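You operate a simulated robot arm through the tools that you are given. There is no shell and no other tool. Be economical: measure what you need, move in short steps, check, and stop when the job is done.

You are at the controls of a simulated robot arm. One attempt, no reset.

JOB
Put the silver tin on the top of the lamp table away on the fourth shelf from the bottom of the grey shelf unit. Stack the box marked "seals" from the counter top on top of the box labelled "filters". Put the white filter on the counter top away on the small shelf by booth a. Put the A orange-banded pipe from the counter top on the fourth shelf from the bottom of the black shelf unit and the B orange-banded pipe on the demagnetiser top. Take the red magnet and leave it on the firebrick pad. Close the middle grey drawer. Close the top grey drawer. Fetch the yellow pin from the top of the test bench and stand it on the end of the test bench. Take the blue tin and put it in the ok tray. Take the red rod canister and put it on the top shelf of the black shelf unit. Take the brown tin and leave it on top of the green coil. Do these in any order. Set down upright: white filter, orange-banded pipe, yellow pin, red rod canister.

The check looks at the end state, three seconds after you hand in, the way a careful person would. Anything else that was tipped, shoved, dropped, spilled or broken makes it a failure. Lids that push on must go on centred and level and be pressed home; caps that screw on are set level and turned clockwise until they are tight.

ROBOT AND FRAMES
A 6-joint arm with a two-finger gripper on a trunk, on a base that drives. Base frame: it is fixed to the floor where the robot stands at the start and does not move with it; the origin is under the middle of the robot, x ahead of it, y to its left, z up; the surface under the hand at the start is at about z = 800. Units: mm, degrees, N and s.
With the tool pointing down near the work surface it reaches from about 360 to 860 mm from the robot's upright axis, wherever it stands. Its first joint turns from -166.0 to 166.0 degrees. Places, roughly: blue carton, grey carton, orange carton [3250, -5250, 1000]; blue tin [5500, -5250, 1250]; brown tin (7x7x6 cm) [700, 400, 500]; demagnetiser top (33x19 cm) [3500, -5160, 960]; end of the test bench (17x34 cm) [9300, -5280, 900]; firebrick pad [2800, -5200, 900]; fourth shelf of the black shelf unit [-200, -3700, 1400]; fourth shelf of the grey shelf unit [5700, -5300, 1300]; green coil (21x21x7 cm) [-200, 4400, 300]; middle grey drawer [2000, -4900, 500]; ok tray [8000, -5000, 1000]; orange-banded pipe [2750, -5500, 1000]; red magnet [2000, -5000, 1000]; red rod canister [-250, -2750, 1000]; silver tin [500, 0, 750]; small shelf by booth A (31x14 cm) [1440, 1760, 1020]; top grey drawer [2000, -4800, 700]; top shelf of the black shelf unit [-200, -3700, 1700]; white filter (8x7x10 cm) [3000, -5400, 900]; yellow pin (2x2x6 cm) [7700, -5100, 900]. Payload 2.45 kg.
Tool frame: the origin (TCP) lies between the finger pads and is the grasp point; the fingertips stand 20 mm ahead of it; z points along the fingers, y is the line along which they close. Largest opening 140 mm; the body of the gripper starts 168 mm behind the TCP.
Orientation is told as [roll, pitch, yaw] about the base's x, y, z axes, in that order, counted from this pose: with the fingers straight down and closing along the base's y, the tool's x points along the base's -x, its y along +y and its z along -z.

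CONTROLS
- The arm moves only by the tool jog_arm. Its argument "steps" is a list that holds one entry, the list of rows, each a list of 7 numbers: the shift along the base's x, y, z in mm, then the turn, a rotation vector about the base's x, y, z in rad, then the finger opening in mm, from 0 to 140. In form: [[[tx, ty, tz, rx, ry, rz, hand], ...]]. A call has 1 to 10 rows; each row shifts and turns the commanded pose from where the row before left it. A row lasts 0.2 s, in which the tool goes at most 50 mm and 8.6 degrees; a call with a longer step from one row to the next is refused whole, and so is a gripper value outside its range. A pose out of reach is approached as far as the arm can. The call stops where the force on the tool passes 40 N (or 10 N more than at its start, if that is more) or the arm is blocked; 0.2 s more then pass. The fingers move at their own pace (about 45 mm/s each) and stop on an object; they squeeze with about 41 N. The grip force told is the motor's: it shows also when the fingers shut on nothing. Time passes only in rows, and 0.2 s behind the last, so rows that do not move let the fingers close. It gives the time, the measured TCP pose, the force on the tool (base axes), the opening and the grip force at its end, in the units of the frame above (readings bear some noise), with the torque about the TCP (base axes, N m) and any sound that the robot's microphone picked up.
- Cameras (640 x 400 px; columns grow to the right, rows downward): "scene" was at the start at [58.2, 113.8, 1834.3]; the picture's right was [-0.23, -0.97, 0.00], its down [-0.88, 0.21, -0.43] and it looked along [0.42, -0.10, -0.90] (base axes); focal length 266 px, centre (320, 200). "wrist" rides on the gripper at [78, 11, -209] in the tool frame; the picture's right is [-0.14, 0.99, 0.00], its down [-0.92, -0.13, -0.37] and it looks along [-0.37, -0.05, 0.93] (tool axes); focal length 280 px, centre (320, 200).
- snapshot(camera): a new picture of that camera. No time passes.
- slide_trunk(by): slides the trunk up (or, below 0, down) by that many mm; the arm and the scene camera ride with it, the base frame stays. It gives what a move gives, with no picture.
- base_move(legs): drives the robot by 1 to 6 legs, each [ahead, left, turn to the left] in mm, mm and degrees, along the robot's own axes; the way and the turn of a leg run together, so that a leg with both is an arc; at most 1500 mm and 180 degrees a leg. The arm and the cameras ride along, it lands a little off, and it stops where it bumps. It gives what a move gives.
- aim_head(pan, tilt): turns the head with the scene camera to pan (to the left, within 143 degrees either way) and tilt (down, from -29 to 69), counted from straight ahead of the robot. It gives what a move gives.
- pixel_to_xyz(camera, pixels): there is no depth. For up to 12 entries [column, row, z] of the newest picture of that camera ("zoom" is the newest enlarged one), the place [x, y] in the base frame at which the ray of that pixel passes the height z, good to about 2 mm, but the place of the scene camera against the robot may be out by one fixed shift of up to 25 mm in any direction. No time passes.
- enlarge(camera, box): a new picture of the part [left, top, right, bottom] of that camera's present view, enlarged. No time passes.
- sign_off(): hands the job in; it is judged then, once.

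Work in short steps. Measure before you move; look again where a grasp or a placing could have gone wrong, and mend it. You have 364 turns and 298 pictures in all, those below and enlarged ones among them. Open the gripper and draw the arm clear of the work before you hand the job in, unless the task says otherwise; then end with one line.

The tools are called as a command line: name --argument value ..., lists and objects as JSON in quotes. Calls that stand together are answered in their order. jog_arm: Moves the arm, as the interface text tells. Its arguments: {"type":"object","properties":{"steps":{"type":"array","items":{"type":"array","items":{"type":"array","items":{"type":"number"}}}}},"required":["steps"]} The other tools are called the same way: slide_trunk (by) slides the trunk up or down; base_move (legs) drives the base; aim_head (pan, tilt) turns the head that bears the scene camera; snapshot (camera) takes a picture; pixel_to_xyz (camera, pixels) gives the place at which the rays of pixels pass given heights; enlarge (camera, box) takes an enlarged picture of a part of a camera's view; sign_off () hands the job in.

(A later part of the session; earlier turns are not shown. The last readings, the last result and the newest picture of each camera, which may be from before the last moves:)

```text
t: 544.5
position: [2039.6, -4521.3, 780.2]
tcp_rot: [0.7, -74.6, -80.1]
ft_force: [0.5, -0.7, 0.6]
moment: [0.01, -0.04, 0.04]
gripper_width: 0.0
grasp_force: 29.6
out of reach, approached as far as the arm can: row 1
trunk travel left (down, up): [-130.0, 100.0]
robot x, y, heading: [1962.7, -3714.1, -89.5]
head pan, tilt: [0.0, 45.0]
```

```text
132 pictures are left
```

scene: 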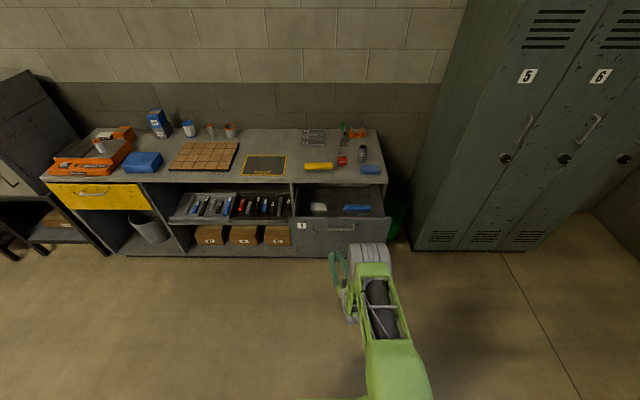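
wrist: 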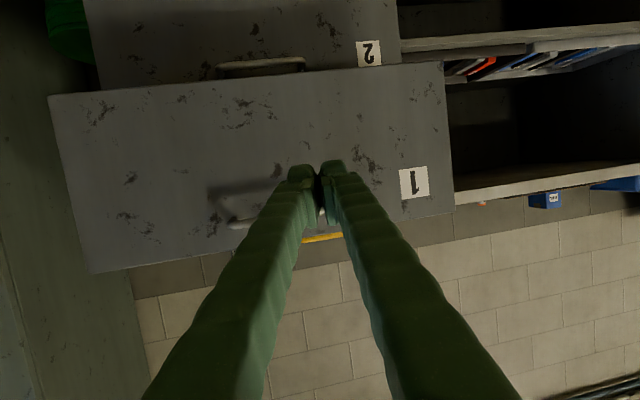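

pixel_to_xyz --camera "wrist" --pixels '[[330, 233, 860], [330, 233, 830], [330, 76, 560], [330, 76, 600], [260, 222, 800], [260, 222, 830], [260, 66, 500], [370, 45, 450], [370, 45, 500]]'

```text
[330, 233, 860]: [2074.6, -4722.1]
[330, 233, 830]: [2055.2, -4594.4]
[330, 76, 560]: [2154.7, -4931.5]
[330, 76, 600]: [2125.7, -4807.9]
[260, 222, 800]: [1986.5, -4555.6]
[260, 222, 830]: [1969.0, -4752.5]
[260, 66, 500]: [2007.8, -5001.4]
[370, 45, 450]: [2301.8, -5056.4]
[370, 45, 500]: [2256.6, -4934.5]
```

Panel spans z 615–869; pushing at z 780 near the centre, just under the handle, is right. Drive ahead until contact.

base_move --legs '[[260, 0, 0]]'

base_move --legs '[[60, 0, 0]]'

snapshot --camera "scene"

```text
t: 546.4
position: [2038.4, -4782.9, 780.7]
tcp_rot: [0.9, -74.7, -80.1]
ft_force: [0.4, 1.0, -0.9]
moment: [-0.01, -0.01, -0.02]
gripper_width: 0.2
grasp_force: 29.7
trunk travel left (down, up): [-130.0, 100.0]
robot x, y, heading: [1969.2, -3977.7, -89.5]
head pan, tilt: [0.0, 45.0]
```

```text
t: 547.3
position: [2039.7, -4842.7, 780.6]
tcp_rot: [0.9, -74.5, -80.0]
ft_force: [-0.2, -0.9, -0.1]
moment: [-0.04, -0.02, 0.03]
gripper_width: 0.2
grasp_force: 29.2
trunk travel left (down, up): [-130.0, 100.0]
robot x, y, heading: [1963.8, -4034.7, -89.4]
head pan, tilt: [0.0, 45.0]
```

```text
131 pictures are left
```

scene: 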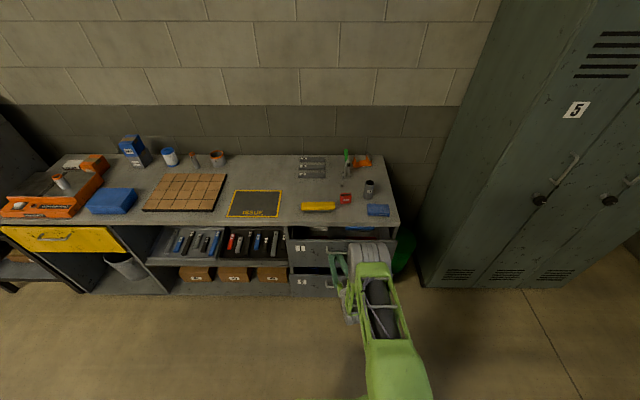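

The drawer moves easily. Keep pushing.

base_move --legs '[[60, 0, 0]]'

snapshot --camera "wrist"

```text
t: 548.3
position: [2040.2, -4900.5, 779.5]
tcp_rot: [1.1, -74.5, -80.1]
ft_force: [0.2, 0.2, 0.0]
moment: [-0.01, 0.02, 0.04]
gripper_width: 0.0
grasp_force: 29.0
trunk travel left (down, up): [-130.0, 100.0]
robot x, y, heading: [1970.8, -4098.9, -89.8]
head pan, tilt: [0.0, 45.0]
```

```text
130 pictures are left
```

wrist: 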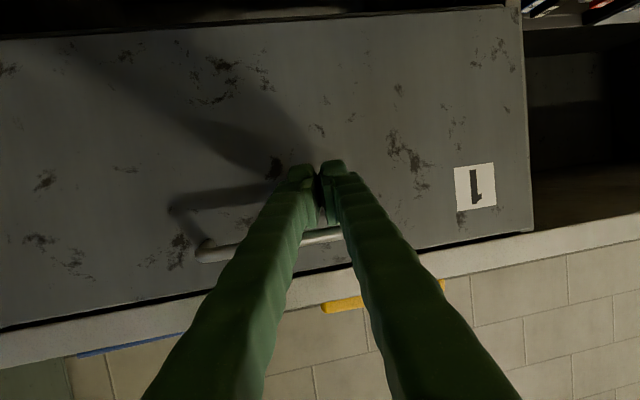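

base_move --legs '[[25, 0, 0]]'

base_move --legs '[[25, 0, 0]]'

snapshot --camera "wrist"

```text
t: 549.2
position: [2040.6, -4920.4, 779.6]
tcp_rot: [0.9, -74.3, -80.0]
ft_force: [1.1, -0.8, -0.2]
moment: [0.01, -0.03, -0.01]
gripper_width: 0.0
grasp_force: 29.0
trunk travel left (down, up): [-130.0, 100.0]
robot x, y, heading: [1970.6, -4118.4, -89.7]
head pan, tilt: [0.0, 45.0]
stopped in leg 1: the force on the tool passed its limit at 72 N (the readings are from after the stop); the commanded pose is now the measured one
```

```text
t: 550.0
position: [2041.5, -4923.0, 774.2]
tcp_rot: [1.5, -73.7, -80.4]
ft_force: [0.6, 6.4, 1.6]
moment: [-0.07, 0.02, -0.02]
gripper_width: 0.0
grasp_force: 29.5
trunk travel left (down, up): [-130.0, 100.0]
robot x, y, heading: [1971.0, -4128.6, -89.8]
head pan, tilt: [0.0, 45.0]
stopped in leg 1: the force on the tool passed its limit at 67 N (the readings are from after the stop); the commanded pose is now the measured one
```

```text
129 pictures are left
```

wrist: 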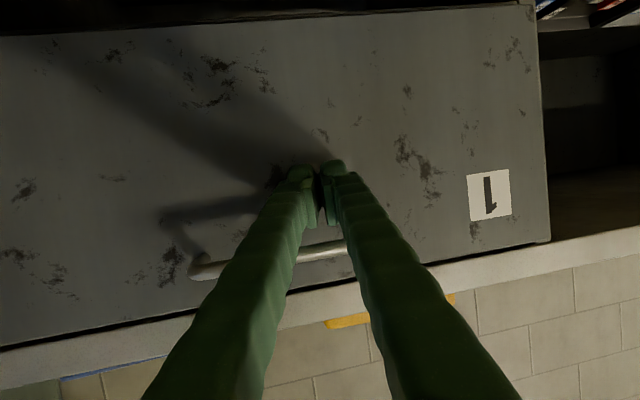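

Top drawer is closed (firm stop). Back off, lower the trunk and hand for the middle drawer.

base_move --legs '[[-300, 0, 0]]'

slide_trunk --by -130

jog_arm --steps '[[[0, 0, -40, 0, 0, 0, 0], [0, 0, -40, 0, 0, 0, 0]]]'

snapshot --camera "wrist"

snapshot --camera "scene"

```text
t: 552.1
position: [2037.3, -4621.9, 774.7]
tcp_rot: [1.4, -73.7, -80.3]
ft_force: [0.3, 1.0, -0.1]
moment: [0.04, 0.01, -0.03]
gripper_width: 0.2
grasp_force: 29.2
trunk travel left (down, up): [-130.0, 100.0]
robot x, y, heading: [1967.0, -3824.2, -89.7]
head pan, tilt: [0.0, 45.0]
```

```text
t: 553.6
position: [2038.3, -4620.8, 644.1]
tcp_rot: [1.4, -73.7, -80.2]
ft_force: [-0.3, -0.7, -0.1]
moment: [-0.02, 0.01, -0.01]
gripper_width: 0.0
grasp_force: 29.8
trunk travel left (down, up): [0.0, 230.0]
robot x, y, heading: [1969.9, -3826.9, -89.6]
head pan, tilt: [0.0, 45.0]
```

```text
t: 554.2
position: [2038.8, -4621.5, 564.0]
tcp_rot: [1.4, -73.7, -80.5]
ft_force: [-0.6, -0.2, -0.1]
moment: [0.0, 0.03, 0.0]
gripper_width: 0.0
grasp_force: 29.1
trunk travel left (down, up): [0.0, 230.0]
robot x, y, heading: [1965.6, -3828.0, -89.5]
head pan, tilt: [0.0, 45.0]
```

```text
128 pictures are left
```

wrist: 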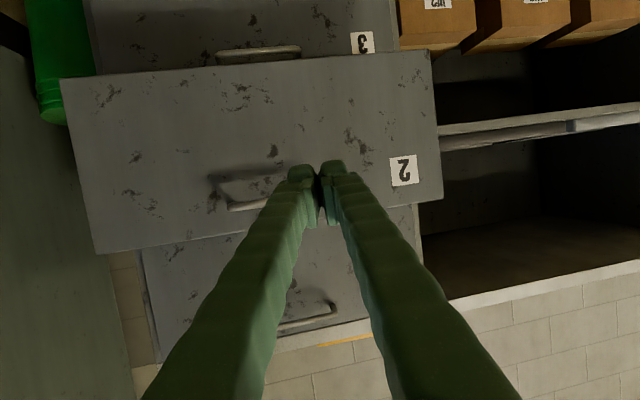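

```text
127 pictures are left
```

scene: 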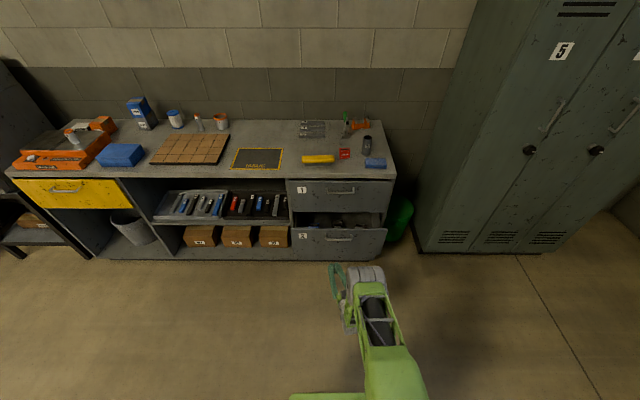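

The view mirrors drawer 1's; push drawer 2 at z 564.

base_move --legs '[[240, 0, 0]]'

base_move --legs '[[50, 0, 0]]'

snapshot --camera "wrist"

```text
t: 556.0
position: [2041.6, -4857.4, 563.9]
tcp_rot: [1.4, -73.6, -80.4]
ft_force: [0.2, 0.1, -0.7]
moment: [-0.02, 0.01, 0.02]
gripper_width: 0.0
grasp_force: 29.4
trunk travel left (down, up): [0.0, 230.0]
robot x, y, heading: [1969.7, -4066.1, -89.3]
head pan, tilt: [0.0, 45.0]
```

```text
t: 557.0
position: [2040.2, -4888.8, 550.8]
tcp_rot: [2.1, -72.1, -80.9]
ft_force: [0.5, 0.4, 0.2]
moment: [0.01, -0.01, 0.01]
gripper_width: 0.0
grasp_force: 29.2
trunk travel left (down, up): [0.0, 230.0]
robot x, y, heading: [1970.3, -4110.0, -89.6]
head pan, tilt: [0.0, 45.0]
stopped in leg 1: the force on the tool passed its limit at 108 N (the readings are from after the stop); the commanded pose is now the measured one
```

```text
126 pictures are left
```

wrist: 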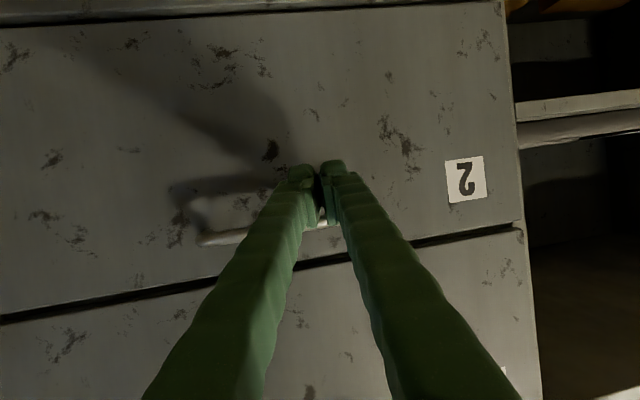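

base_move --legs '[[-150, 0, 0]]'

snapshot --camera "wrist"

enlarge --camera "scene" --box '[270, 150, 430, 300]'

```text
t: 558.4
position: [2040.3, -4739.2, 550.4]
tcp_rot: [1.9, -72.1, -80.8]
ft_force: [-0.2, -1.6, 0.4]
moment: [0.0, 0.03, -0.02]
gripper_width: 0.0
grasp_force: 28.8
trunk travel left (down, up): [0.0, 230.0]
robot x, y, heading: [1969.4, -3955.2, -89.8]
head pan, tilt: [0.0, 45.0]
```

```text
125 pictures are left
```

wrist: 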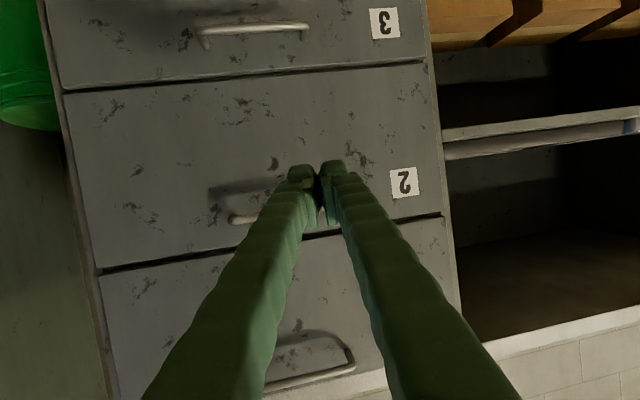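

```text
2.67 times, centred on (350, 225) of scene
```

zoom: 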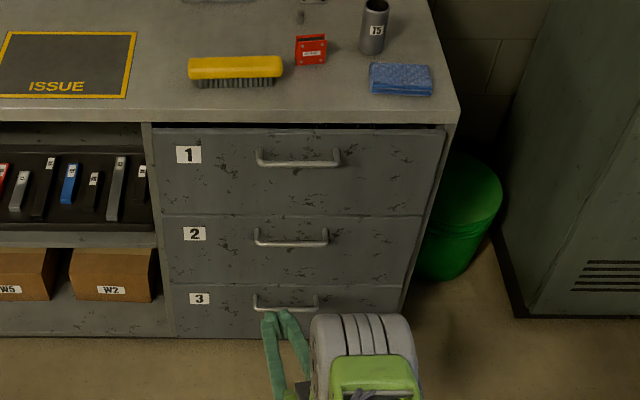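

All drawers are flush. Raise the trunk and hand, returning to the 36° tilt.

slide_trunk --by 130

jog_arm --steps '[[[0, 0, 42, 0, 0, 0, 60], [0, 0, 42, 0, 0, 0, 60], [0, 0, 42, 0, 0, 0, 60], [0, 0, 42, 0.11, 0, 0, 60], [0, 0, 42, 0.11, 0, 0, 60], [0, 0, 42, 0.11, 0, 0, 60], [0, 0, 42, 0.11, 0, 0, 60], [0, 0, 42, 0.11, 0, -0.05, 60], [0, 0, 42, 0.08, 0, -0.05, 60]]]'

base_move --legs '[[120, 0, 0]]'

snapshot --camera "wrist"

```text
t: 560.0
position: [2040.4, -4739.2, 680.8]
tcp_rot: [2.0, -72.0, -80.8]
ft_force: [-0.4, 1.0, 0.2]
moment: [0.01, 0.01, 0.04]
gripper_width: 0.0
grasp_force: 29.4
trunk travel left (down, up): [-130.0, 100.0]
robot x, y, heading: [1967.7, -3958.2, -89.4]
head pan, tilt: [0.0, 45.0]
```

```text
t: 562.0
position: [2039.9, -4738.6, 1061.3]
tcp_rot: [7.8, -36.1, -91.8]
ft_force: [-0.3, 1.1, -0.3]
moment: [-0.03, 0.01, 0.01]
gripper_width: 60.1
grasp_force: 0.0
trunk travel left (down, up): [-130.0, 100.0]
robot x, y, heading: [1970.6, -3957.1, -89.5]
head pan, tilt: [0.0, 45.0]
```

```text
t: 563.2
position: [2043.2, -4860.6, 1058.5]
tcp_rot: [8.0, -36.0, -91.7]
ft_force: [0.5, -1.2, 0.2]
moment: [0.04, 0.01, 0.0]
gripper_width: 60.3
grasp_force: 0.0
trunk travel left (down, up): [-130.0, 100.0]
robot x, y, heading: [1965.3, -4080.0, -89.7]
head pan, tilt: [0.0, 45.0]
```

```text
123 pictures are left
```

wrist: 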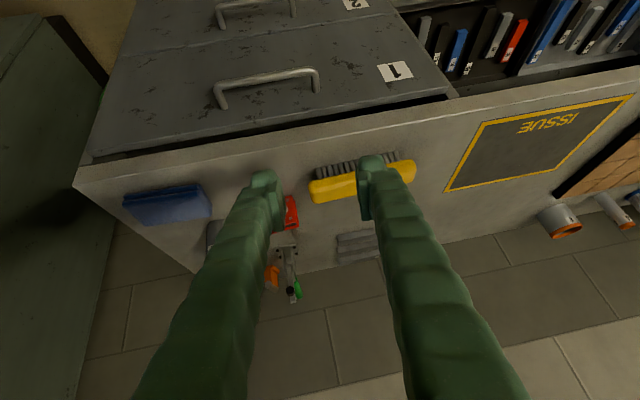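

jog_arm --steps '[[[-25, -15, 0, 0, 0.04, -0.03, 70], [-25, -15, 0, 0, 0.04, -0.03, 70], [0, -20, 0, 0, 0, 0, 70]]]'

snapshot --camera "wrist"

enlarge --camera "wrist" --box '[200, 120, 420, 260]'

```text
t: 564.0
position: [1994.1, -4908.3, 1059.9]
tcp_rot: [2.1, -36.2, -91.8]
ft_force: [-0.1, -0.9, 1.3]
moment: [0.03, 0.0, 0.02]
gripper_width: 70.0
grasp_force: 0.1
trunk travel left (down, up): [-130.0, 100.0]
robot x, y, heading: [1970.6, -4076.3, -89.5]
head pan, tilt: [0.0, 45.0]
```

```text
122 pictures are left
```

wrist: 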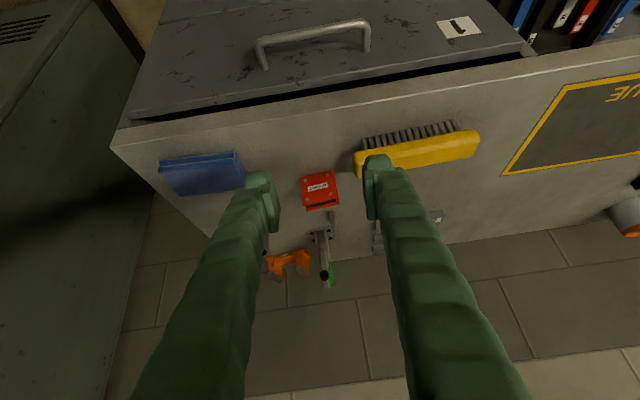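

```text
2.86 times, centred on (310, 190) of wrist
```

zoom: 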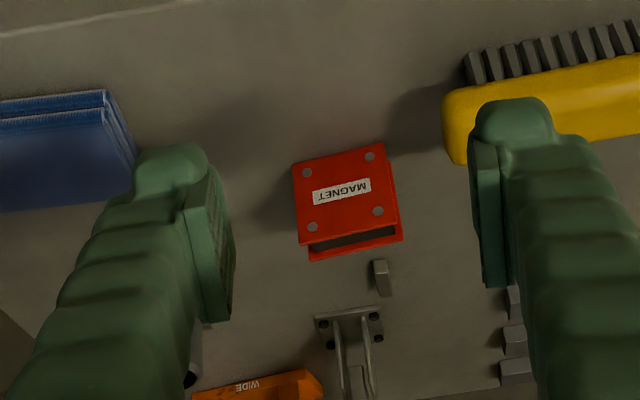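

pixel_to_xyz --camera "wrist" --pixels '[[300.2, 176.7, 897], [332.7, 170, 897], [303, 203.5, 940], [338, 201, 940], [303, 203.5, 950], [338, 201, 950], [306, 211, 945], [340, 203, 945]]'

```text
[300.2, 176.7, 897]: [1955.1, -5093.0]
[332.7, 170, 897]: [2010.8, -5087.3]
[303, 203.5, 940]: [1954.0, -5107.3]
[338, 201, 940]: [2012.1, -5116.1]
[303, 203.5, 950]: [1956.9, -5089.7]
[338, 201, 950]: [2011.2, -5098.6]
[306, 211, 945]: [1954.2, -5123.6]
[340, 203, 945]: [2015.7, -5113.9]
```

Red magnet: x 1955–2011, front y≈−5091, top z≈947, yawed ~6°. Align yaw, set the opening to 68 and move above it.

jog_arm --steps '[[[-5, -45, 0, 0, 0, 0.065, 68], [-5, -48, 0, 0, 0, 0.065, 68], [-1, -48, 0, 0, 0, 0, 68], [0, -46, 0, 0, 0, 0, 68], [0, -7, -30, 0, 0, 0, 68], [0, 0, -30, 0, 0, 0, 68]]]'

snapshot --camera "wrist"

```text
t: 565.4
position: [1979.6, -5103.4, 999.2]
tcp_rot: [2.2, -36.1, -84.3]
ft_force: [-0.2, 0.3, 0.3]
moment: [0.08, 0.01, 0.0]
gripper_width: 68.4
grasp_force: 0.0
trunk travel left (down, up): [-130.0, 100.0]
robot x, y, heading: [1969.6, -4080.0, -89.6]
head pan, tilt: [0.0, 45.0]
```

```text
120 pictures are left
```

wrist: 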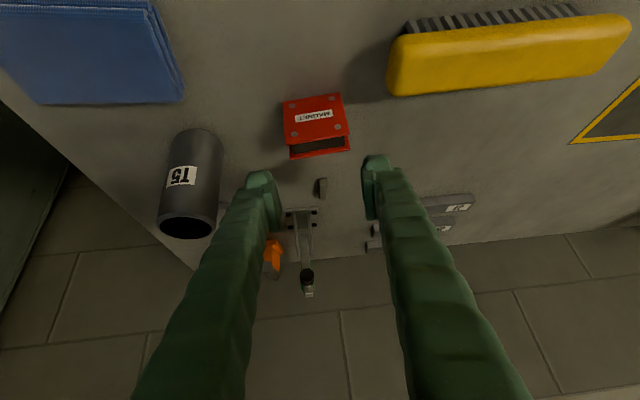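

pixel_to_xyz --camera "wrist" --pixels '[[284, 104, 897], [342, 93, 897], [289, 146, 947], [348, 136, 947], [291, 158, 947], [350, 149, 947], [388, 90, 920]]'

```text
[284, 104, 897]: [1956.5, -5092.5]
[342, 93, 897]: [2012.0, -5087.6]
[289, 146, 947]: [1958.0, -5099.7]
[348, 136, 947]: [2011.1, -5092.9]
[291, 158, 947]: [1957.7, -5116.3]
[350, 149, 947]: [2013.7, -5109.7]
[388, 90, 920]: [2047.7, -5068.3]
```

jog_arm --steps '[[[5, 0, -30, 0, 0, 0, 68], [0, 0, -25, 0, 0, 0, 68], [0, 0, -12, 0, 0, 0, 68]]]'

snapshot --camera "wrist"

```text
t: 566.2
position: [1985.9, -5103.2, 932.2]
tcp_rot: [2.4, -36.3, -84.4]
ft_force: [0.8, 0.2, -0.1]
moment: [0.01, -0.01, -0.03]
gripper_width: 68.2
grasp_force: 0.0
trunk travel left (down, up): [-130.0, 100.0]
robot x, y, heading: [1973.1, -4077.6, -89.6]
head pan, tilt: [0.0, 45.0]
```

```text
119 pictures are left
```

wrist: 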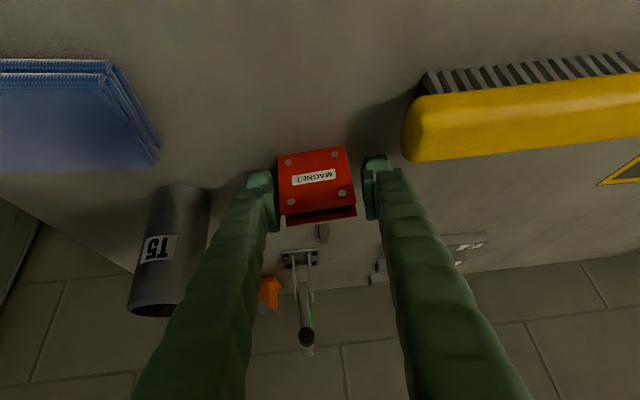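

Well straddled. Close and lift.

jog_arm --steps '[[[0, 0, -2, 0, 0, 0, 40], [0, 0, 0, 0, 0, 0, 40], [0, 0, 0, 0, 0, 0, 40]]]'

jog_arm --steps '[[[0, 0, 30, 0, 0, 0, 40], [0, 5, 40, 0, 0, 0, 40], [0, 10, 40, 0, 0, 0, 40]]]'

snapshot --camera "wrist"

```text
t: 567.0
position: [1987.2, -5102.9, 932.2]
tcp_rot: [2.4, -36.5, -84.4]
ft_force: [0.3, 0.9, 6.6]
moment: [0.07, 0.19, -0.05]
gripper_width: 56.5
grasp_force: 40.9
trunk travel left (down, up): [-130.0, 100.0]
robot x, y, heading: [1965.9, -4077.4, -89.5]
head pan, tilt: [0.0, 45.0]
```

```text
t: 567.8
position: [1986.6, -5085.3, 1041.7]
tcp_rot: [2.4, -36.2, -84.3]
ft_force: [-0.5, 0.5, -2.6]
moment: [-0.12, 0.03, -0.01]
gripper_width: 56.1
grasp_force: 40.9
trunk travel left (down, up): [-130.0, 100.0]
robot x, y, heading: [1966.6, -4079.2, -89.4]
head pan, tilt: [0.0, 45.0]
```

```text
118 pictures are left
```

wrist: 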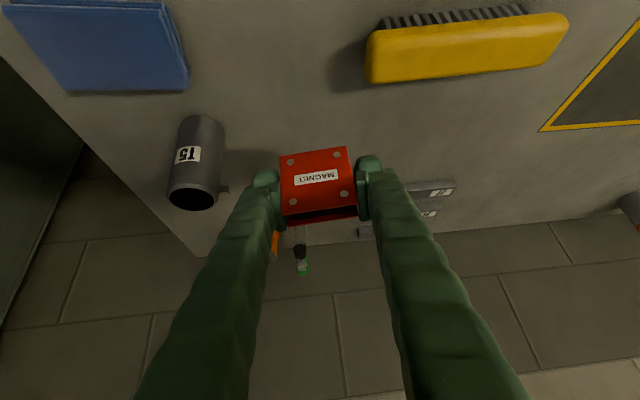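

Magnet held. Drive left to the firebrick pad.

base_move --legs '[[0, 815, 0]]'

snapshot --camera "wrist"

```text
t: 575.3
position: [2797.5, -5079.0, 1040.1]
tcp_rot: [2.5, -36.2, -84.6]
ft_force: [0.2, -0.1, -2.9]
moment: [0.01, 0.0, 0.02]
gripper_width: 56.1
grasp_force: 41.1
trunk travel left (down, up): [-130.0, 100.0]
robot x, y, heading: [2779.2, -4067.3, -89.6]
head pan, tilt: [0.0, 45.0]
```

```text
117 pictures are left
```

wrist: 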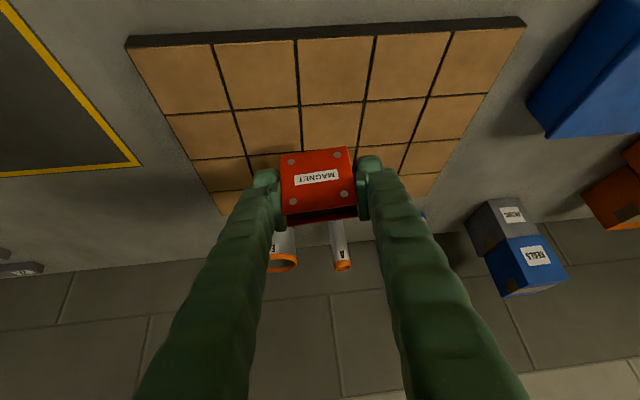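

pixel_to_xyz --camera "wrist" --pixels '[[130, 47, 920], [523, 27, 920], [222, 213, 920], [440, 185, 920]]'

jog_arm --steps '[[[0, -30, -20, 0, 0, 0, 40], [0, -30, -20, 0, 0, 0, 40], [0, 0, -20, 0, 0, 0, 40]]]'

```text
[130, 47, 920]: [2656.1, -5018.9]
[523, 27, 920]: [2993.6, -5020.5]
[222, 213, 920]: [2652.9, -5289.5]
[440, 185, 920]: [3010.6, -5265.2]
```

```text
t: 576.1
position: [2796.0, -5127.7, 980.3]
tcp_rot: [2.4, -36.2, -84.6]
ft_force: [-0.1, -0.3, -1.1]
moment: [0.03, 0.02, 0.0]
gripper_width: 56.3
grasp_force: 41.0
out of reach, approached as far as the arm can: row 2
trunk travel left (down, up): [-130.0, 100.0]
robot x, y, heading: [2782.6, -4070.5, -89.9]
head pan, tilt: [0.0, 45.0]
```

jog_arm --steps '[[[15, 0, -10, 0, 0, 0, 40], [5, 0, -5, 0, 0, 0, 40], [0, 0, -4, 0, 0, 0, 40], [0, 0, -4, 0, 0, 0, 40], [0, 0, -4, 0, 0, 0, 40], [0, 0, -4, 0, 0, 0, 40], [0, 0, -4, 0, 0, 0, 40]]]'

snapshot --camera "wrist"

```text
t: 577.7
position: [2816.2, -5122.2, 952.8]
tcp_rot: [2.3, -36.5, -84.5]
ft_force: [1.1, -1.2, 13.6]
moment: [0.13, 0.38, 0.02]
gripper_width: 56.1
grasp_force: 40.9
out of reach, approached as far as the arm can: row 3, 6
trunk travel left (down, up): [-130.0, 100.0]
robot x, y, heading: [2787.7, -4071.1, -89.7]
head pan, tilt: [0.0, 45.0]
```

```text
116 pictures are left
```

wrist: 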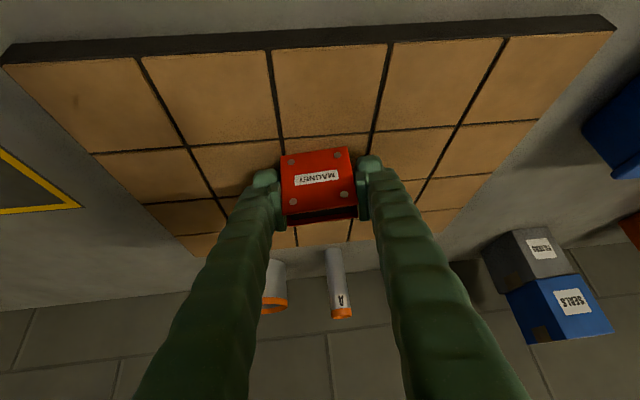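

Contact at z≈953 on the pad. Release and withdraw.

jog_arm --steps '[[[0, 0, 0, 0, 0, 0, 65], [0, 0, 0, 0, 0, 0, 75], [0, 0, 0, 0, 0, 0, 80], [0, 0, 0, 0, 0, 0, 80], [0, 30, 15, 0, 0, 0, 80], [0, 40, 20, 0, 0, 0, 80], [0, 40, 30, 0, 0, 0, 80], [0, 0, 45, 0, 0, 0, 80]]]'

snapshot --camera "wrist"

```text
t: 579.5
position: [2815.3, -5012.7, 1056.6]
tcp_rot: [2.5, -36.3, -84.6]
ft_force: [-0.4, 0.2, -0.9]
moment: [-0.12, -0.01, 0.05]
gripper_width: 79.9
grasp_force: 0.1
out of reach, approached as far as the arm can: row 5
trunk travel left (down, up): [-130.0, 100.0]
robot x, y, heading: [2784.6, -4069.6, -89.7]
head pan, tilt: [0.0, 45.0]
```

```text
115 pictures are left
```

wrist: 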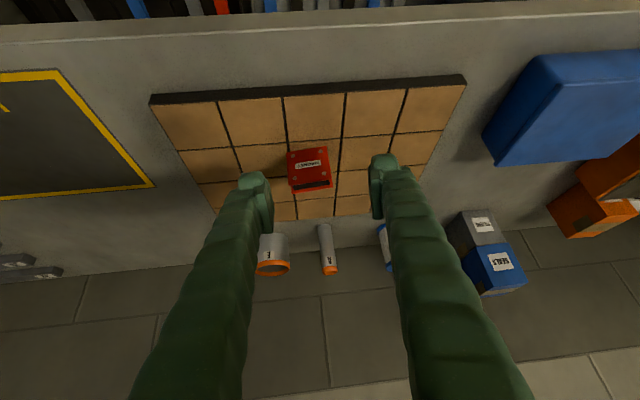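

Magnet is on the pad. Before taking pipe A to the high black shelf, I test how high the arm reaches with a level hand: back up, trunk up.

base_move --legs '[[-350, 0, 0]]'

slide_trunk --by 100

jog_arm --steps '[[[0, 10, 40, -0.1, 0, 0, 80], [0, 10, 40, -0.1, 0, 0, 80], [0, 10, 40, -0.1, 0, 0, 80], [0, 10, 40, -0.1, 0, 0, 80], [0, 0, 45, 0, 0, 0, 80], [0, 0, 45, 0, 0, 0, 80], [0, 0, 45, 0, 0, 0, 80], [0, 0, 45, 0, 0, 0, 80]]]'

```text
t: 581.8
position: [2815.3, -4664.5, 1057.4]
tcp_rot: [2.3, -36.3, -84.5]
ft_force: [0.3, 0.1, -0.1]
moment: [0.02, 0.01, 0.0]
gripper_width: 79.9
grasp_force: 0.1
trunk travel left (down, up): [-130.0, 100.0]
robot x, y, heading: [2780.2, -3722.9, -89.6]
head pan, tilt: [0.0, 45.0]
```

```text
t: 583.1
position: [2814.9, -4663.2, 1155.5]
tcp_rot: [2.4, -36.2, -84.4]
ft_force: [-0.3, 0.1, 0.1]
moment: [0.0, 0.0, -0.01]
gripper_width: 79.9
grasp_force: 0.0
trunk travel left (down, up): [-230.0, 0.0]
robot x, y, heading: [2780.0, -3723.6, -89.6]
head pan, tilt: [0.0, 45.0]
```

```text
t: 584.9
position: [2823.0, -4627.7, 1508.0]
tcp_rot: [16.6, -59.8, -100.8]
ft_force: [0.0, 0.3, -0.8]
moment: [-0.23, -0.07, 0.07]
gripper_width: 80.1
grasp_force: 0.1
trunk travel left (down, up): [-230.0, 0.0]
robot x, y, heading: [2782.7, -3725.2, -89.4]
head pan, tilt: [0.0, 45.0]
```

jog_arm --steps '[[[0, 10, 45, -0.08, 0, 0, 80], [0, 10, 45, -0.08, 0, 0, 80], [0, 10, 45, -0.08, 0, 0, 80], [0, 10, 45, -0.08, 0, 0, 80], [0, 0, 45, 0, 0, 0, 80], [0, 0, 45, 0, 0, 0, 80]]]'

```text
t: 586.3
position: [2829.5, -4584.2, 1779.6]
tcp_rot: [32.6, -77.7, -114.8]
ft_force: [-1.1, 0.2, -1.6]
moment: [-0.26, -0.07, 0.18]
gripper_width: 79.9
grasp_force: 0.0
trunk travel left (down, up): [-230.0, 0.0]
robot x, y, heading: [2779.1, -3722.5, -89.2]
head pan, tilt: [0.0, 45.0]
```

Level reach up to z≈1780 works. Come back down to the 30°-below-horizontal pose.

jog_arm --steps '[[[0, 0, -45, 0.08, 0, 0, 60], [0, 0, -45, 0.08, 0, 0, 60], [0, 0, -45, 0.08, 0, 0, 60], [0, 0, -45, 0.08, 0, 0, 60], [0, 0, -45, 0, 0, 0, 60], [0, 0, -45, 0, 0, 0, 60], [0, 0, -45, 0, 0, 0, 60], [0, 0, -45, 0, 0, 0, 60], [0, 0, -45, 0, 0, 0, 60], [0, 0, -45, 0, 0, 0, 60]]]'

jog_arm --steps '[[[0, 0, -45, 0, 0.06, 0.035, 60], [0, 0, -45, 0, 0.06, 0.035, 60], [0, 0, -45, 0, 0, 0, 60], [0, 0, -45, 0, 0, 0, 60], [0, 0, -45, 0, 0, 0, 60]]]'

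snapshot --camera "wrist"

```text
t: 588.5
position: [2811.3, -4585.3, 1315.0]
tcp_rot: [-1.8, -58.9, -81.2]
ft_force: [-0.1, -1.7, -0.9]
moment: [0.02, 0.01, 0.02]
gripper_width: 60.2
grasp_force: 0.0
trunk travel left (down, up): [-230.0, 0.0]
robot x, y, heading: [2784.1, -3721.7, -89.4]
head pan, tilt: [0.0, 45.0]
```

```text
t: 589.7
position: [2824.3, -4624.2, 1125.6]
tcp_rot: [-1.5, -56.3, -78.4]
ft_force: [-0.4, -0.5, 0.3]
moment: [0.01, -0.03, 0.02]
gripper_width: 60.0
grasp_force: 0.1
out of reach, approached as far as the arm can: row 1, 2, 3, 4, 5
trunk travel left (down, up): [-230.0, 0.0]
robot x, y, heading: [2779.6, -3724.2, -89.4]
head pan, tilt: [0.0, 45.0]
```

```text
114 pictures are left
```

wrist: 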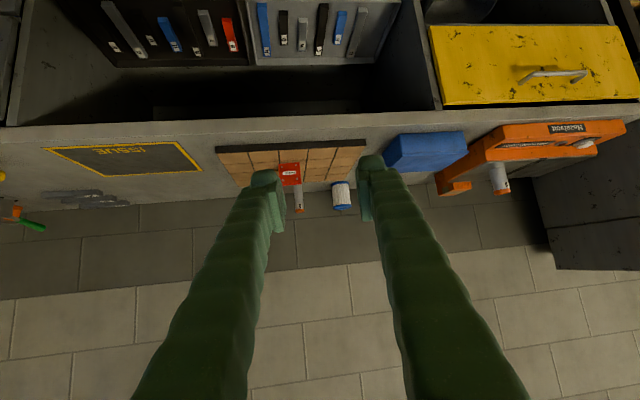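

slide_trunk --by -90

base_move --legs '[[400, 0, 0]]'

jog_arm --steps '[[[10, -30, 0, 0, 0, -0.08, 60], [10, -30, 0, 0, 0, -0.08, 60], [5, -20, 0, 0, 0, 0, 60]]]'

snapshot --camera "wrist"

```text
t: 591.0
position: [2824.5, -4624.7, 1037.5]
tcp_rot: [-1.6, -56.3, -78.3]
ft_force: [0.3, 1.4, -0.3]
moment: [-0.01, 0.05, 0.01]
gripper_width: 59.9
grasp_force: 0.1
trunk travel left (down, up): [-140.0, 90.0]
robot x, y, heading: [2778.6, -3721.4, -89.2]
head pan, tilt: [0.0, 45.0]
```

```text
t: 593.5
position: [2826.7, -5026.4, 1035.5]
tcp_rot: [-1.5, -56.3, -78.6]
ft_force: [-0.5, -0.1, -0.1]
moment: [0.0, 0.03, 0.02]
gripper_width: 59.9
grasp_force: 0.0
trunk travel left (down, up): [-140.0, 90.0]
robot x, y, heading: [2777.9, -4127.4, -90.0]
head pan, tilt: [0.0, 45.0]
```

```text
t: 594.3
position: [2785.2, -5104.4, 1034.8]
tcp_rot: [-4.8, -56.0, -79.1]
ft_force: [-0.8, -0.5, 0.1]
moment: [-0.01, 0.07, -0.01]
gripper_width: 59.9
grasp_force: 0.2
out of reach, approached as far as the arm can: row 1, 2
trunk travel left (down, up): [-140.0, 90.0]
robot x, y, heading: [2780.8, -4125.9, -89.7]
head pan, tilt: [0.0, 45.0]
```

```text
113 pictures are left
```

wrist: 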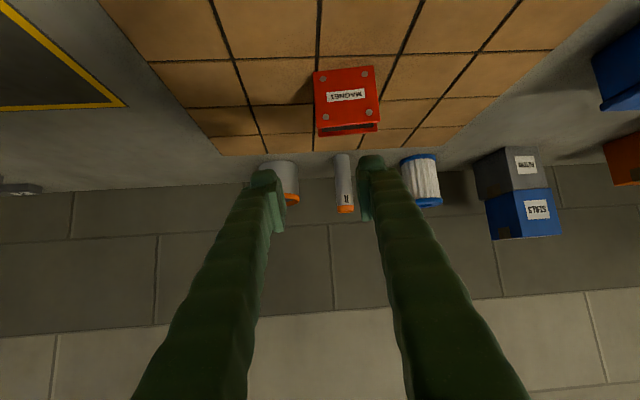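

enlarge --camera "wrist" --box '[250, 130, 450, 230]'

pixel_to_xyz --camera "wrist" --pixels '[[345, 209, 990], [345, 209, 1000], [345, 209, 1010], [342, 156, 897], [342, 156, 890]]'

```text
3.20 times, centred on (350, 180) of wrist
```

zoom: 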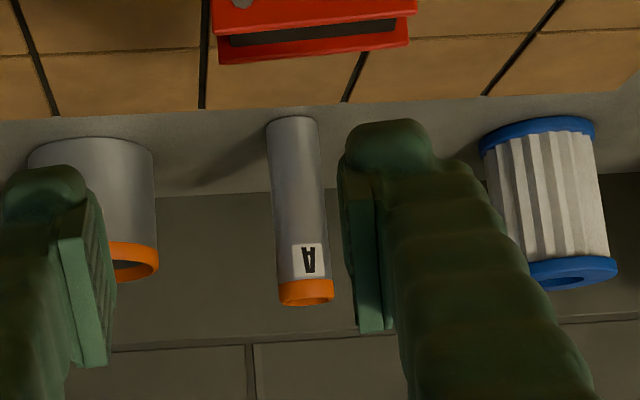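

```text
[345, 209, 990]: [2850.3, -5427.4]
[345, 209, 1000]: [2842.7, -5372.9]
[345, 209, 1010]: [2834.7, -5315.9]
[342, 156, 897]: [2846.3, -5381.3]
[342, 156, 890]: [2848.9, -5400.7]
```

A is at (2847, −5392), 897–996 high. Retract the arm 120 mm, then bring the base forward 330.

jog_arm --steps '[[[15, 40, 5, 0, 0, 0, 60], [15, 40, 5, 0, 0, 0, 60], [15, 40, 5, 0, 0, 0, 60]]]'

base_move --legs '[[320, 0, 0]]'

snapshot --camera "wrist"

```text
t: 595.1
position: [2793.9, -5000.2, 1062.1]
tcp_rot: [-1.3, -55.7, -80.9]
ft_force: [-0.1, 0.0, 0.9]
moment: [0.02, -0.01, -0.02]
gripper_width: 60.2
grasp_force: 0.0
out of reach, approached as far as the arm can: row 1, 2, 3
trunk travel left (down, up): [-140.0, 90.0]
robot x, y, heading: [2778.4, -4124.0, -89.8]
head pan, tilt: [0.0, 45.0]
```

```text
t: 597.2
position: [2797.1, -5321.4, 1062.0]
tcp_rot: [-1.4, -55.7, -81.0]
ft_force: [-0.6, -0.8, -0.5]
moment: [-0.01, 0.03, -0.01]
gripper_width: 59.9
grasp_force: 0.0
trunk travel left (down, up): [-140.0, 90.0]
robot x, y, heading: [2783.6, -4444.9, -89.3]
head pan, tilt: [0.0, 45.0]
```

```text
111 pictures are left
```

wrist: 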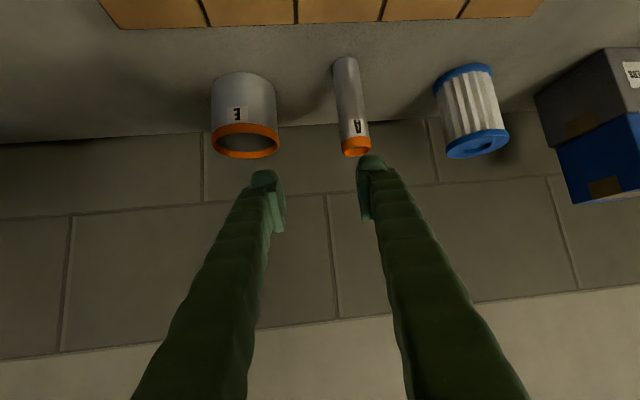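

pixel_to_xyz --camera "wrist" --pixels '[[357, 147, 996], [343, 60, 897], [245, 145, 960], [470, 145, 985]]'

base_move --legs '[[0, 48, 0]]'

```text
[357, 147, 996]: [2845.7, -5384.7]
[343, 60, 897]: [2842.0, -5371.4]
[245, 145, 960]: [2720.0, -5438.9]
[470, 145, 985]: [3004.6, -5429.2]
```

```text
t: 598.3
position: [2845.0, -5320.5, 1062.6]
tcp_rot: [-1.4, -55.7, -81.0]
ft_force: [0.1, 0.2, -0.5]
moment: [0.01, 0.02, -0.05]
gripper_width: 60.0
grasp_force: 0.1
trunk travel left (down, up): [-140.0, 90.0]
robot x, y, heading: [2830.9, -4443.2, -89.5]
head pan, tilt: [0.0, 45.0]
```

jog_arm --steps '[[[0, 0, -35, 0, 0, 0, 60], [0, 0, -35, 0, 0, 0, 60], [0, 0, -35, 0, 0, 0, 60]]]'

snapshot --camera "wrist"

```text
t: 599.1
position: [2842.8, -5333.2, 960.5]
tcp_rot: [1.0, -55.3, -82.8]
ft_force: [-0.9, 0.5, 0.5]
moment: [0.03, -0.04, -0.01]
gripper_width: 59.9
grasp_force: 0.0
out of reach, approached as far as the arm can: row 2, 3
trunk travel left (down, up): [-140.0, 90.0]
robot x, y, heading: [2832.2, -4442.1, -89.6]
head pan, tilt: [0.0, 45.0]
```

```text
110 pictures are left
```

wrist: 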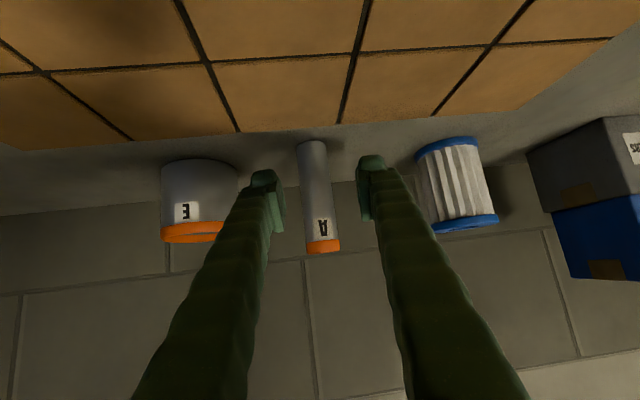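

base_move --legs '[[28, 0, 0]]'

snapshot --camera "wrist"

```text
t: 599.9
position: [2843.9, -5361.6, 960.5]
tcp_rot: [1.0, -55.3, -82.8]
ft_force: [0.0, -0.4, -0.3]
moment: [0.0, 0.0, 0.01]
gripper_width: 59.9
grasp_force: 0.0
trunk travel left (down, up): [-140.0, 90.0]
robot x, y, heading: [2831.1, -4469.0, -89.5]
head pan, tilt: [0.0, 45.0]
```

```text
109 pictures are left
```

wrist: 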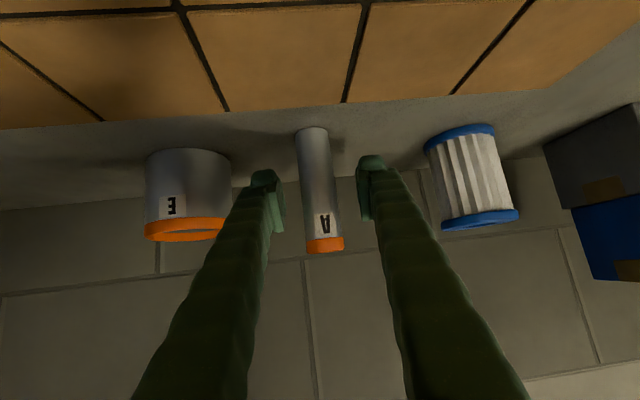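

pixel_to_xyz --camera "wrist" --pixels '[[325, 240, 990], [325, 240, 996], [312, 131, 897]]'

base_move --legs '[[20, 0, 0]]'

snapshot --camera "wrist"

```text
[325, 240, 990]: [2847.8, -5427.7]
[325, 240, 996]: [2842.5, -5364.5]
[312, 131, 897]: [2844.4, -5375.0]
```

```text
t: 600.7
position: [2844.4, -5382.0, 960.0]
tcp_rot: [1.0, -55.3, -82.8]
ft_force: [0.3, 0.2, -1.1]
moment: [0.0, -0.02, 0.02]
gripper_width: 60.3
grasp_force: 0.0
trunk travel left (down, up): [-140.0, 90.0]
robot x, y, heading: [2832.3, -4490.6, -89.6]
head pan, tilt: [0.0, 45.0]
```

```text
108 pictures are left
```

wrist: 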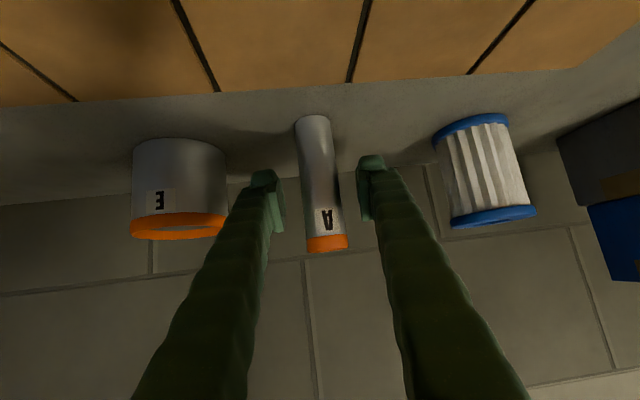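

jog_arm --steps '[[[0, 0, 0, 0, 0, 0, 30], [0, 0, 0, 0, 0, 0, 10], [0, 0, 0, 0, 0, 0, 10], [0, 0, 0, 0, 0, 0, 10]]]'

snapshot --camera "wrist"

```text
t: 601.7
position: [2843.4, -5379.6, 959.9]
tcp_rot: [1.0, -55.4, -82.7]
ft_force: [0.8, 0.2, 0.5]
moment: [0.05, 0.01, -0.04]
gripper_width: 25.6
grasp_force: 40.2
trunk travel left (down, up): [-140.0, 90.0]
robot x, y, heading: [2833.2, -4494.4, -89.8]
head pan, tilt: [0.0, 45.0]
```

```text
107 pictures are left
```

wrist: 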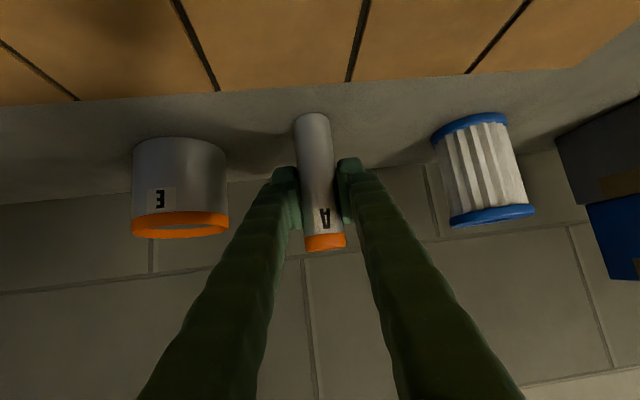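

Gripped (25.6 mm). Lift with the trunk (straight up), then back away.

slide_trunk --by 90

base_move --legs '[[-500, 0, 0]]'

snapshot --camera "wrist"

```text
t: 603.0
position: [2844.1, -5379.4, 1051.2]
tcp_rot: [0.9, -55.2, -82.9]
ft_force: [0.7, -0.4, -1.9]
moment: [0.0, 0.01, 0.0]
gripper_width: 25.7
grasp_force: 41.4
trunk travel left (down, up): [-230.0, 0.0]
robot x, y, heading: [2828.0, -4491.5, -89.6]
head pan, tilt: [0.0, 45.0]
```

```text
t: 605.9
position: [2842.2, -4877.0, 1051.1]
tcp_rot: [1.0, -55.3, -82.6]
ft_force: [-0.1, 0.3, -1.3]
moment: [0.04, -0.01, -0.02]
gripper_width: 25.5
grasp_force: 41.2
trunk travel left (down, up): [-230.0, 0.0]
robot x, y, heading: [2824.5, -3989.0, -89.3]
head pan, tilt: [0.0, 45.0]
```

```text
106 pictures are left
```

wrist: 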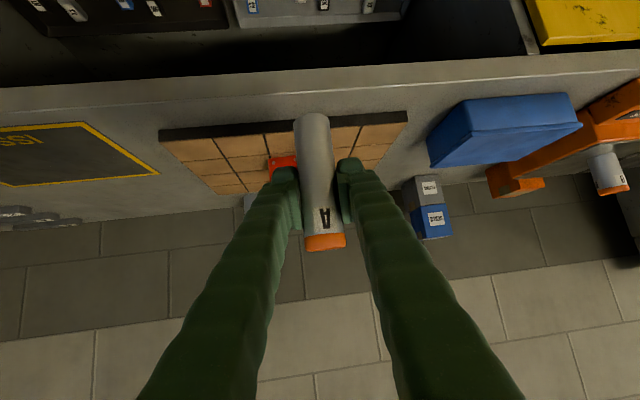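

Drive to the black shelf unit: back up, turn to face −x, advance.

base_move --legs '[[-290, 0, 0], [0, 0, -90], [1200, 0, 0], [500, 0, 0]]'

aim_head --pan 0 --tilt 30

snapshot --camera "scene"

```text
t: 620.0
position: [236.5, -3725.5, 1050.2]
tcp_rot: [1.1, -55.2, -172.7]
ft_force: [-0.1, 0.0, -2.0]
moment: [0.0, 0.02, -0.02]
gripper_width: 25.7
grasp_force: 41.0
trunk travel left (down, up): [-230.0, 0.0]
robot x, y, heading: [1124.0, -3712.7, -179.7]
head pan, tilt: [0.0, 45.0]
```

```text
t: 620.8
position: [237.7, -3725.5, 1050.7]
tcp_rot: [1.0, -55.3, -172.7]
ft_force: [0.8, 0.4, -1.7]
moment: [0.0, 0.03, -0.01]
gripper_width: 25.5
grasp_force: 41.1
trunk travel left (down, up): [-230.0, 0.0]
robot x, y, heading: [1128.3, -3714.8, -179.8]
head pan, tilt: [0.0, 30.0]
```

```text
105 pictures are left
```

scene: 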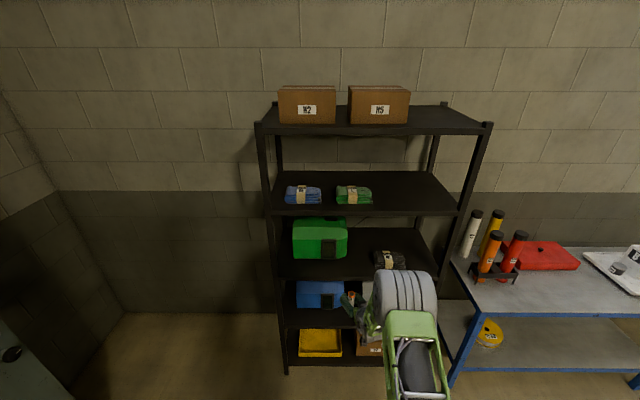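

enlarge --camera "scene" --box '[250, 80, 500, 240]'

pixel_to_xyz --camera "scene" --pixels '[[286, 374, 0], [275, 213, 1300], [458, 211, 1300], [275, 213, 1400], [458, 211, 1400], [262, 136, 1700], [490, 133, 1700], [420, 195, 1350], [370, 197, 1350], [405, 115, 1700]]'

```text
2.50 times, centred on (375, 160) of scene
```

zoom: 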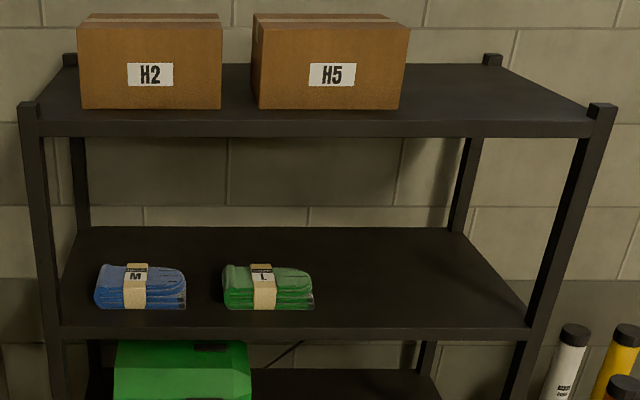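

```text
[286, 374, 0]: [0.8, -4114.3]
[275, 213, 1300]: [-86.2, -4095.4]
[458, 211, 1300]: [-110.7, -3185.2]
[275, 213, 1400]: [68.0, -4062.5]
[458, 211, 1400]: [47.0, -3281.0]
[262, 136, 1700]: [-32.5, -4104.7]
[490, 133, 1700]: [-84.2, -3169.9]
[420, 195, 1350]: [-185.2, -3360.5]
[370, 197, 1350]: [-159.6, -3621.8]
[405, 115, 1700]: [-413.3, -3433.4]
```

Fourth shelf: z≈1390, front edge x≈−7, free space at its right part (y≈−3400). Raise the pipe to ≈1500.

jog_arm --steps '[[[0, 0, 45, 0, 0, 0, 10], [0, 0, 45, 0, 0, 0, 10], [0, 0, 45, 0, 0, 0, 10], [0, 0, 45, 0, 0, 0, 10], [0, 0, 45, 0, 0, 0, 10], [0, 0, 45, 0, 0, 0, 10], [0, 0, 45, 0, 0, 0, 10], [0, 0, 45, 0, 0, 0, 10], [0, 0, 45, 0, 0, 0, 10], [0, 0, 45, 0, 0, 0, 10]]]'

base_move --legs '[[0, -300, 0]]'

snapshot --camera "wrist"

```text
t: 623.0
position: [237.4, -3726.6, 1501.0]
tcp_rot: [0.9, -55.3, -172.7]
ft_force: [0.9, 0.7, -1.9]
moment: [0.0, 0.0, 0.01]
gripper_width: 25.4
grasp_force: 41.5
trunk travel left (down, up): [-230.0, 0.0]
robot x, y, heading: [1124.2, -3711.0, -179.6]
head pan, tilt: [0.0, 30.0]
```

```text
t: 626.1
position: [233.9, -3426.8, 1501.0]
tcp_rot: [0.9, -55.3, -172.7]
ft_force: [0.0, -0.4, -1.3]
moment: [-0.01, -0.02, -0.01]
gripper_width: 25.8
grasp_force: 40.8
trunk travel left (down, up): [-230.0, 0.0]
robot x, y, heading: [1124.0, -3419.4, -180.2]
head pan, tilt: [0.0, 30.0]
```

```text
103 pictures are left
```

wrist: 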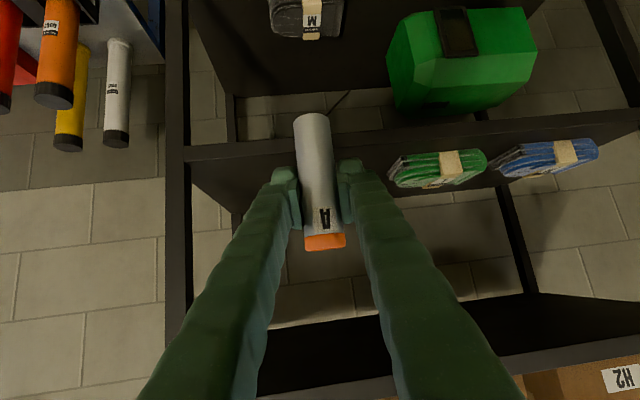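

pixel_to_xyz --camera "wrist" --pixels '[[230, 158, 1380], [230, 158, 1360], [230, 158, 1340], [440, 138, 1360], [180, 150, 1360], [400, 185, 1370], [360, 390, 1700]]'

enlarge --camera "wrist" --box '[170, 100, 330, 230]'

```text
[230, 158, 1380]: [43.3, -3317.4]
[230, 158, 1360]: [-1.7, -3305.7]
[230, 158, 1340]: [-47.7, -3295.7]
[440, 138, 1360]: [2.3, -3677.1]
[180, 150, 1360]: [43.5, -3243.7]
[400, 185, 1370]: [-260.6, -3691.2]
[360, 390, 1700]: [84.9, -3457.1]
```

```text
3.08 times, centred on (250, 165) of wrist
```

zoom: 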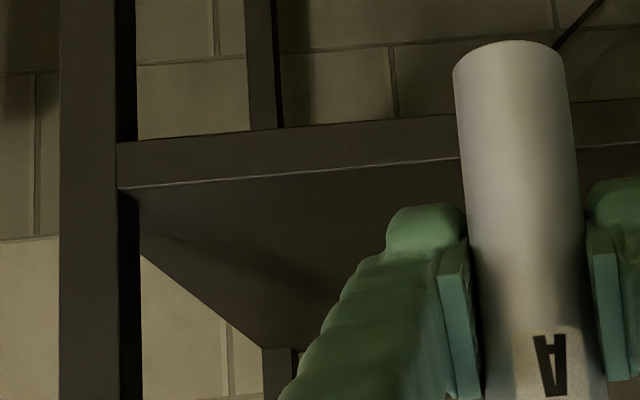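

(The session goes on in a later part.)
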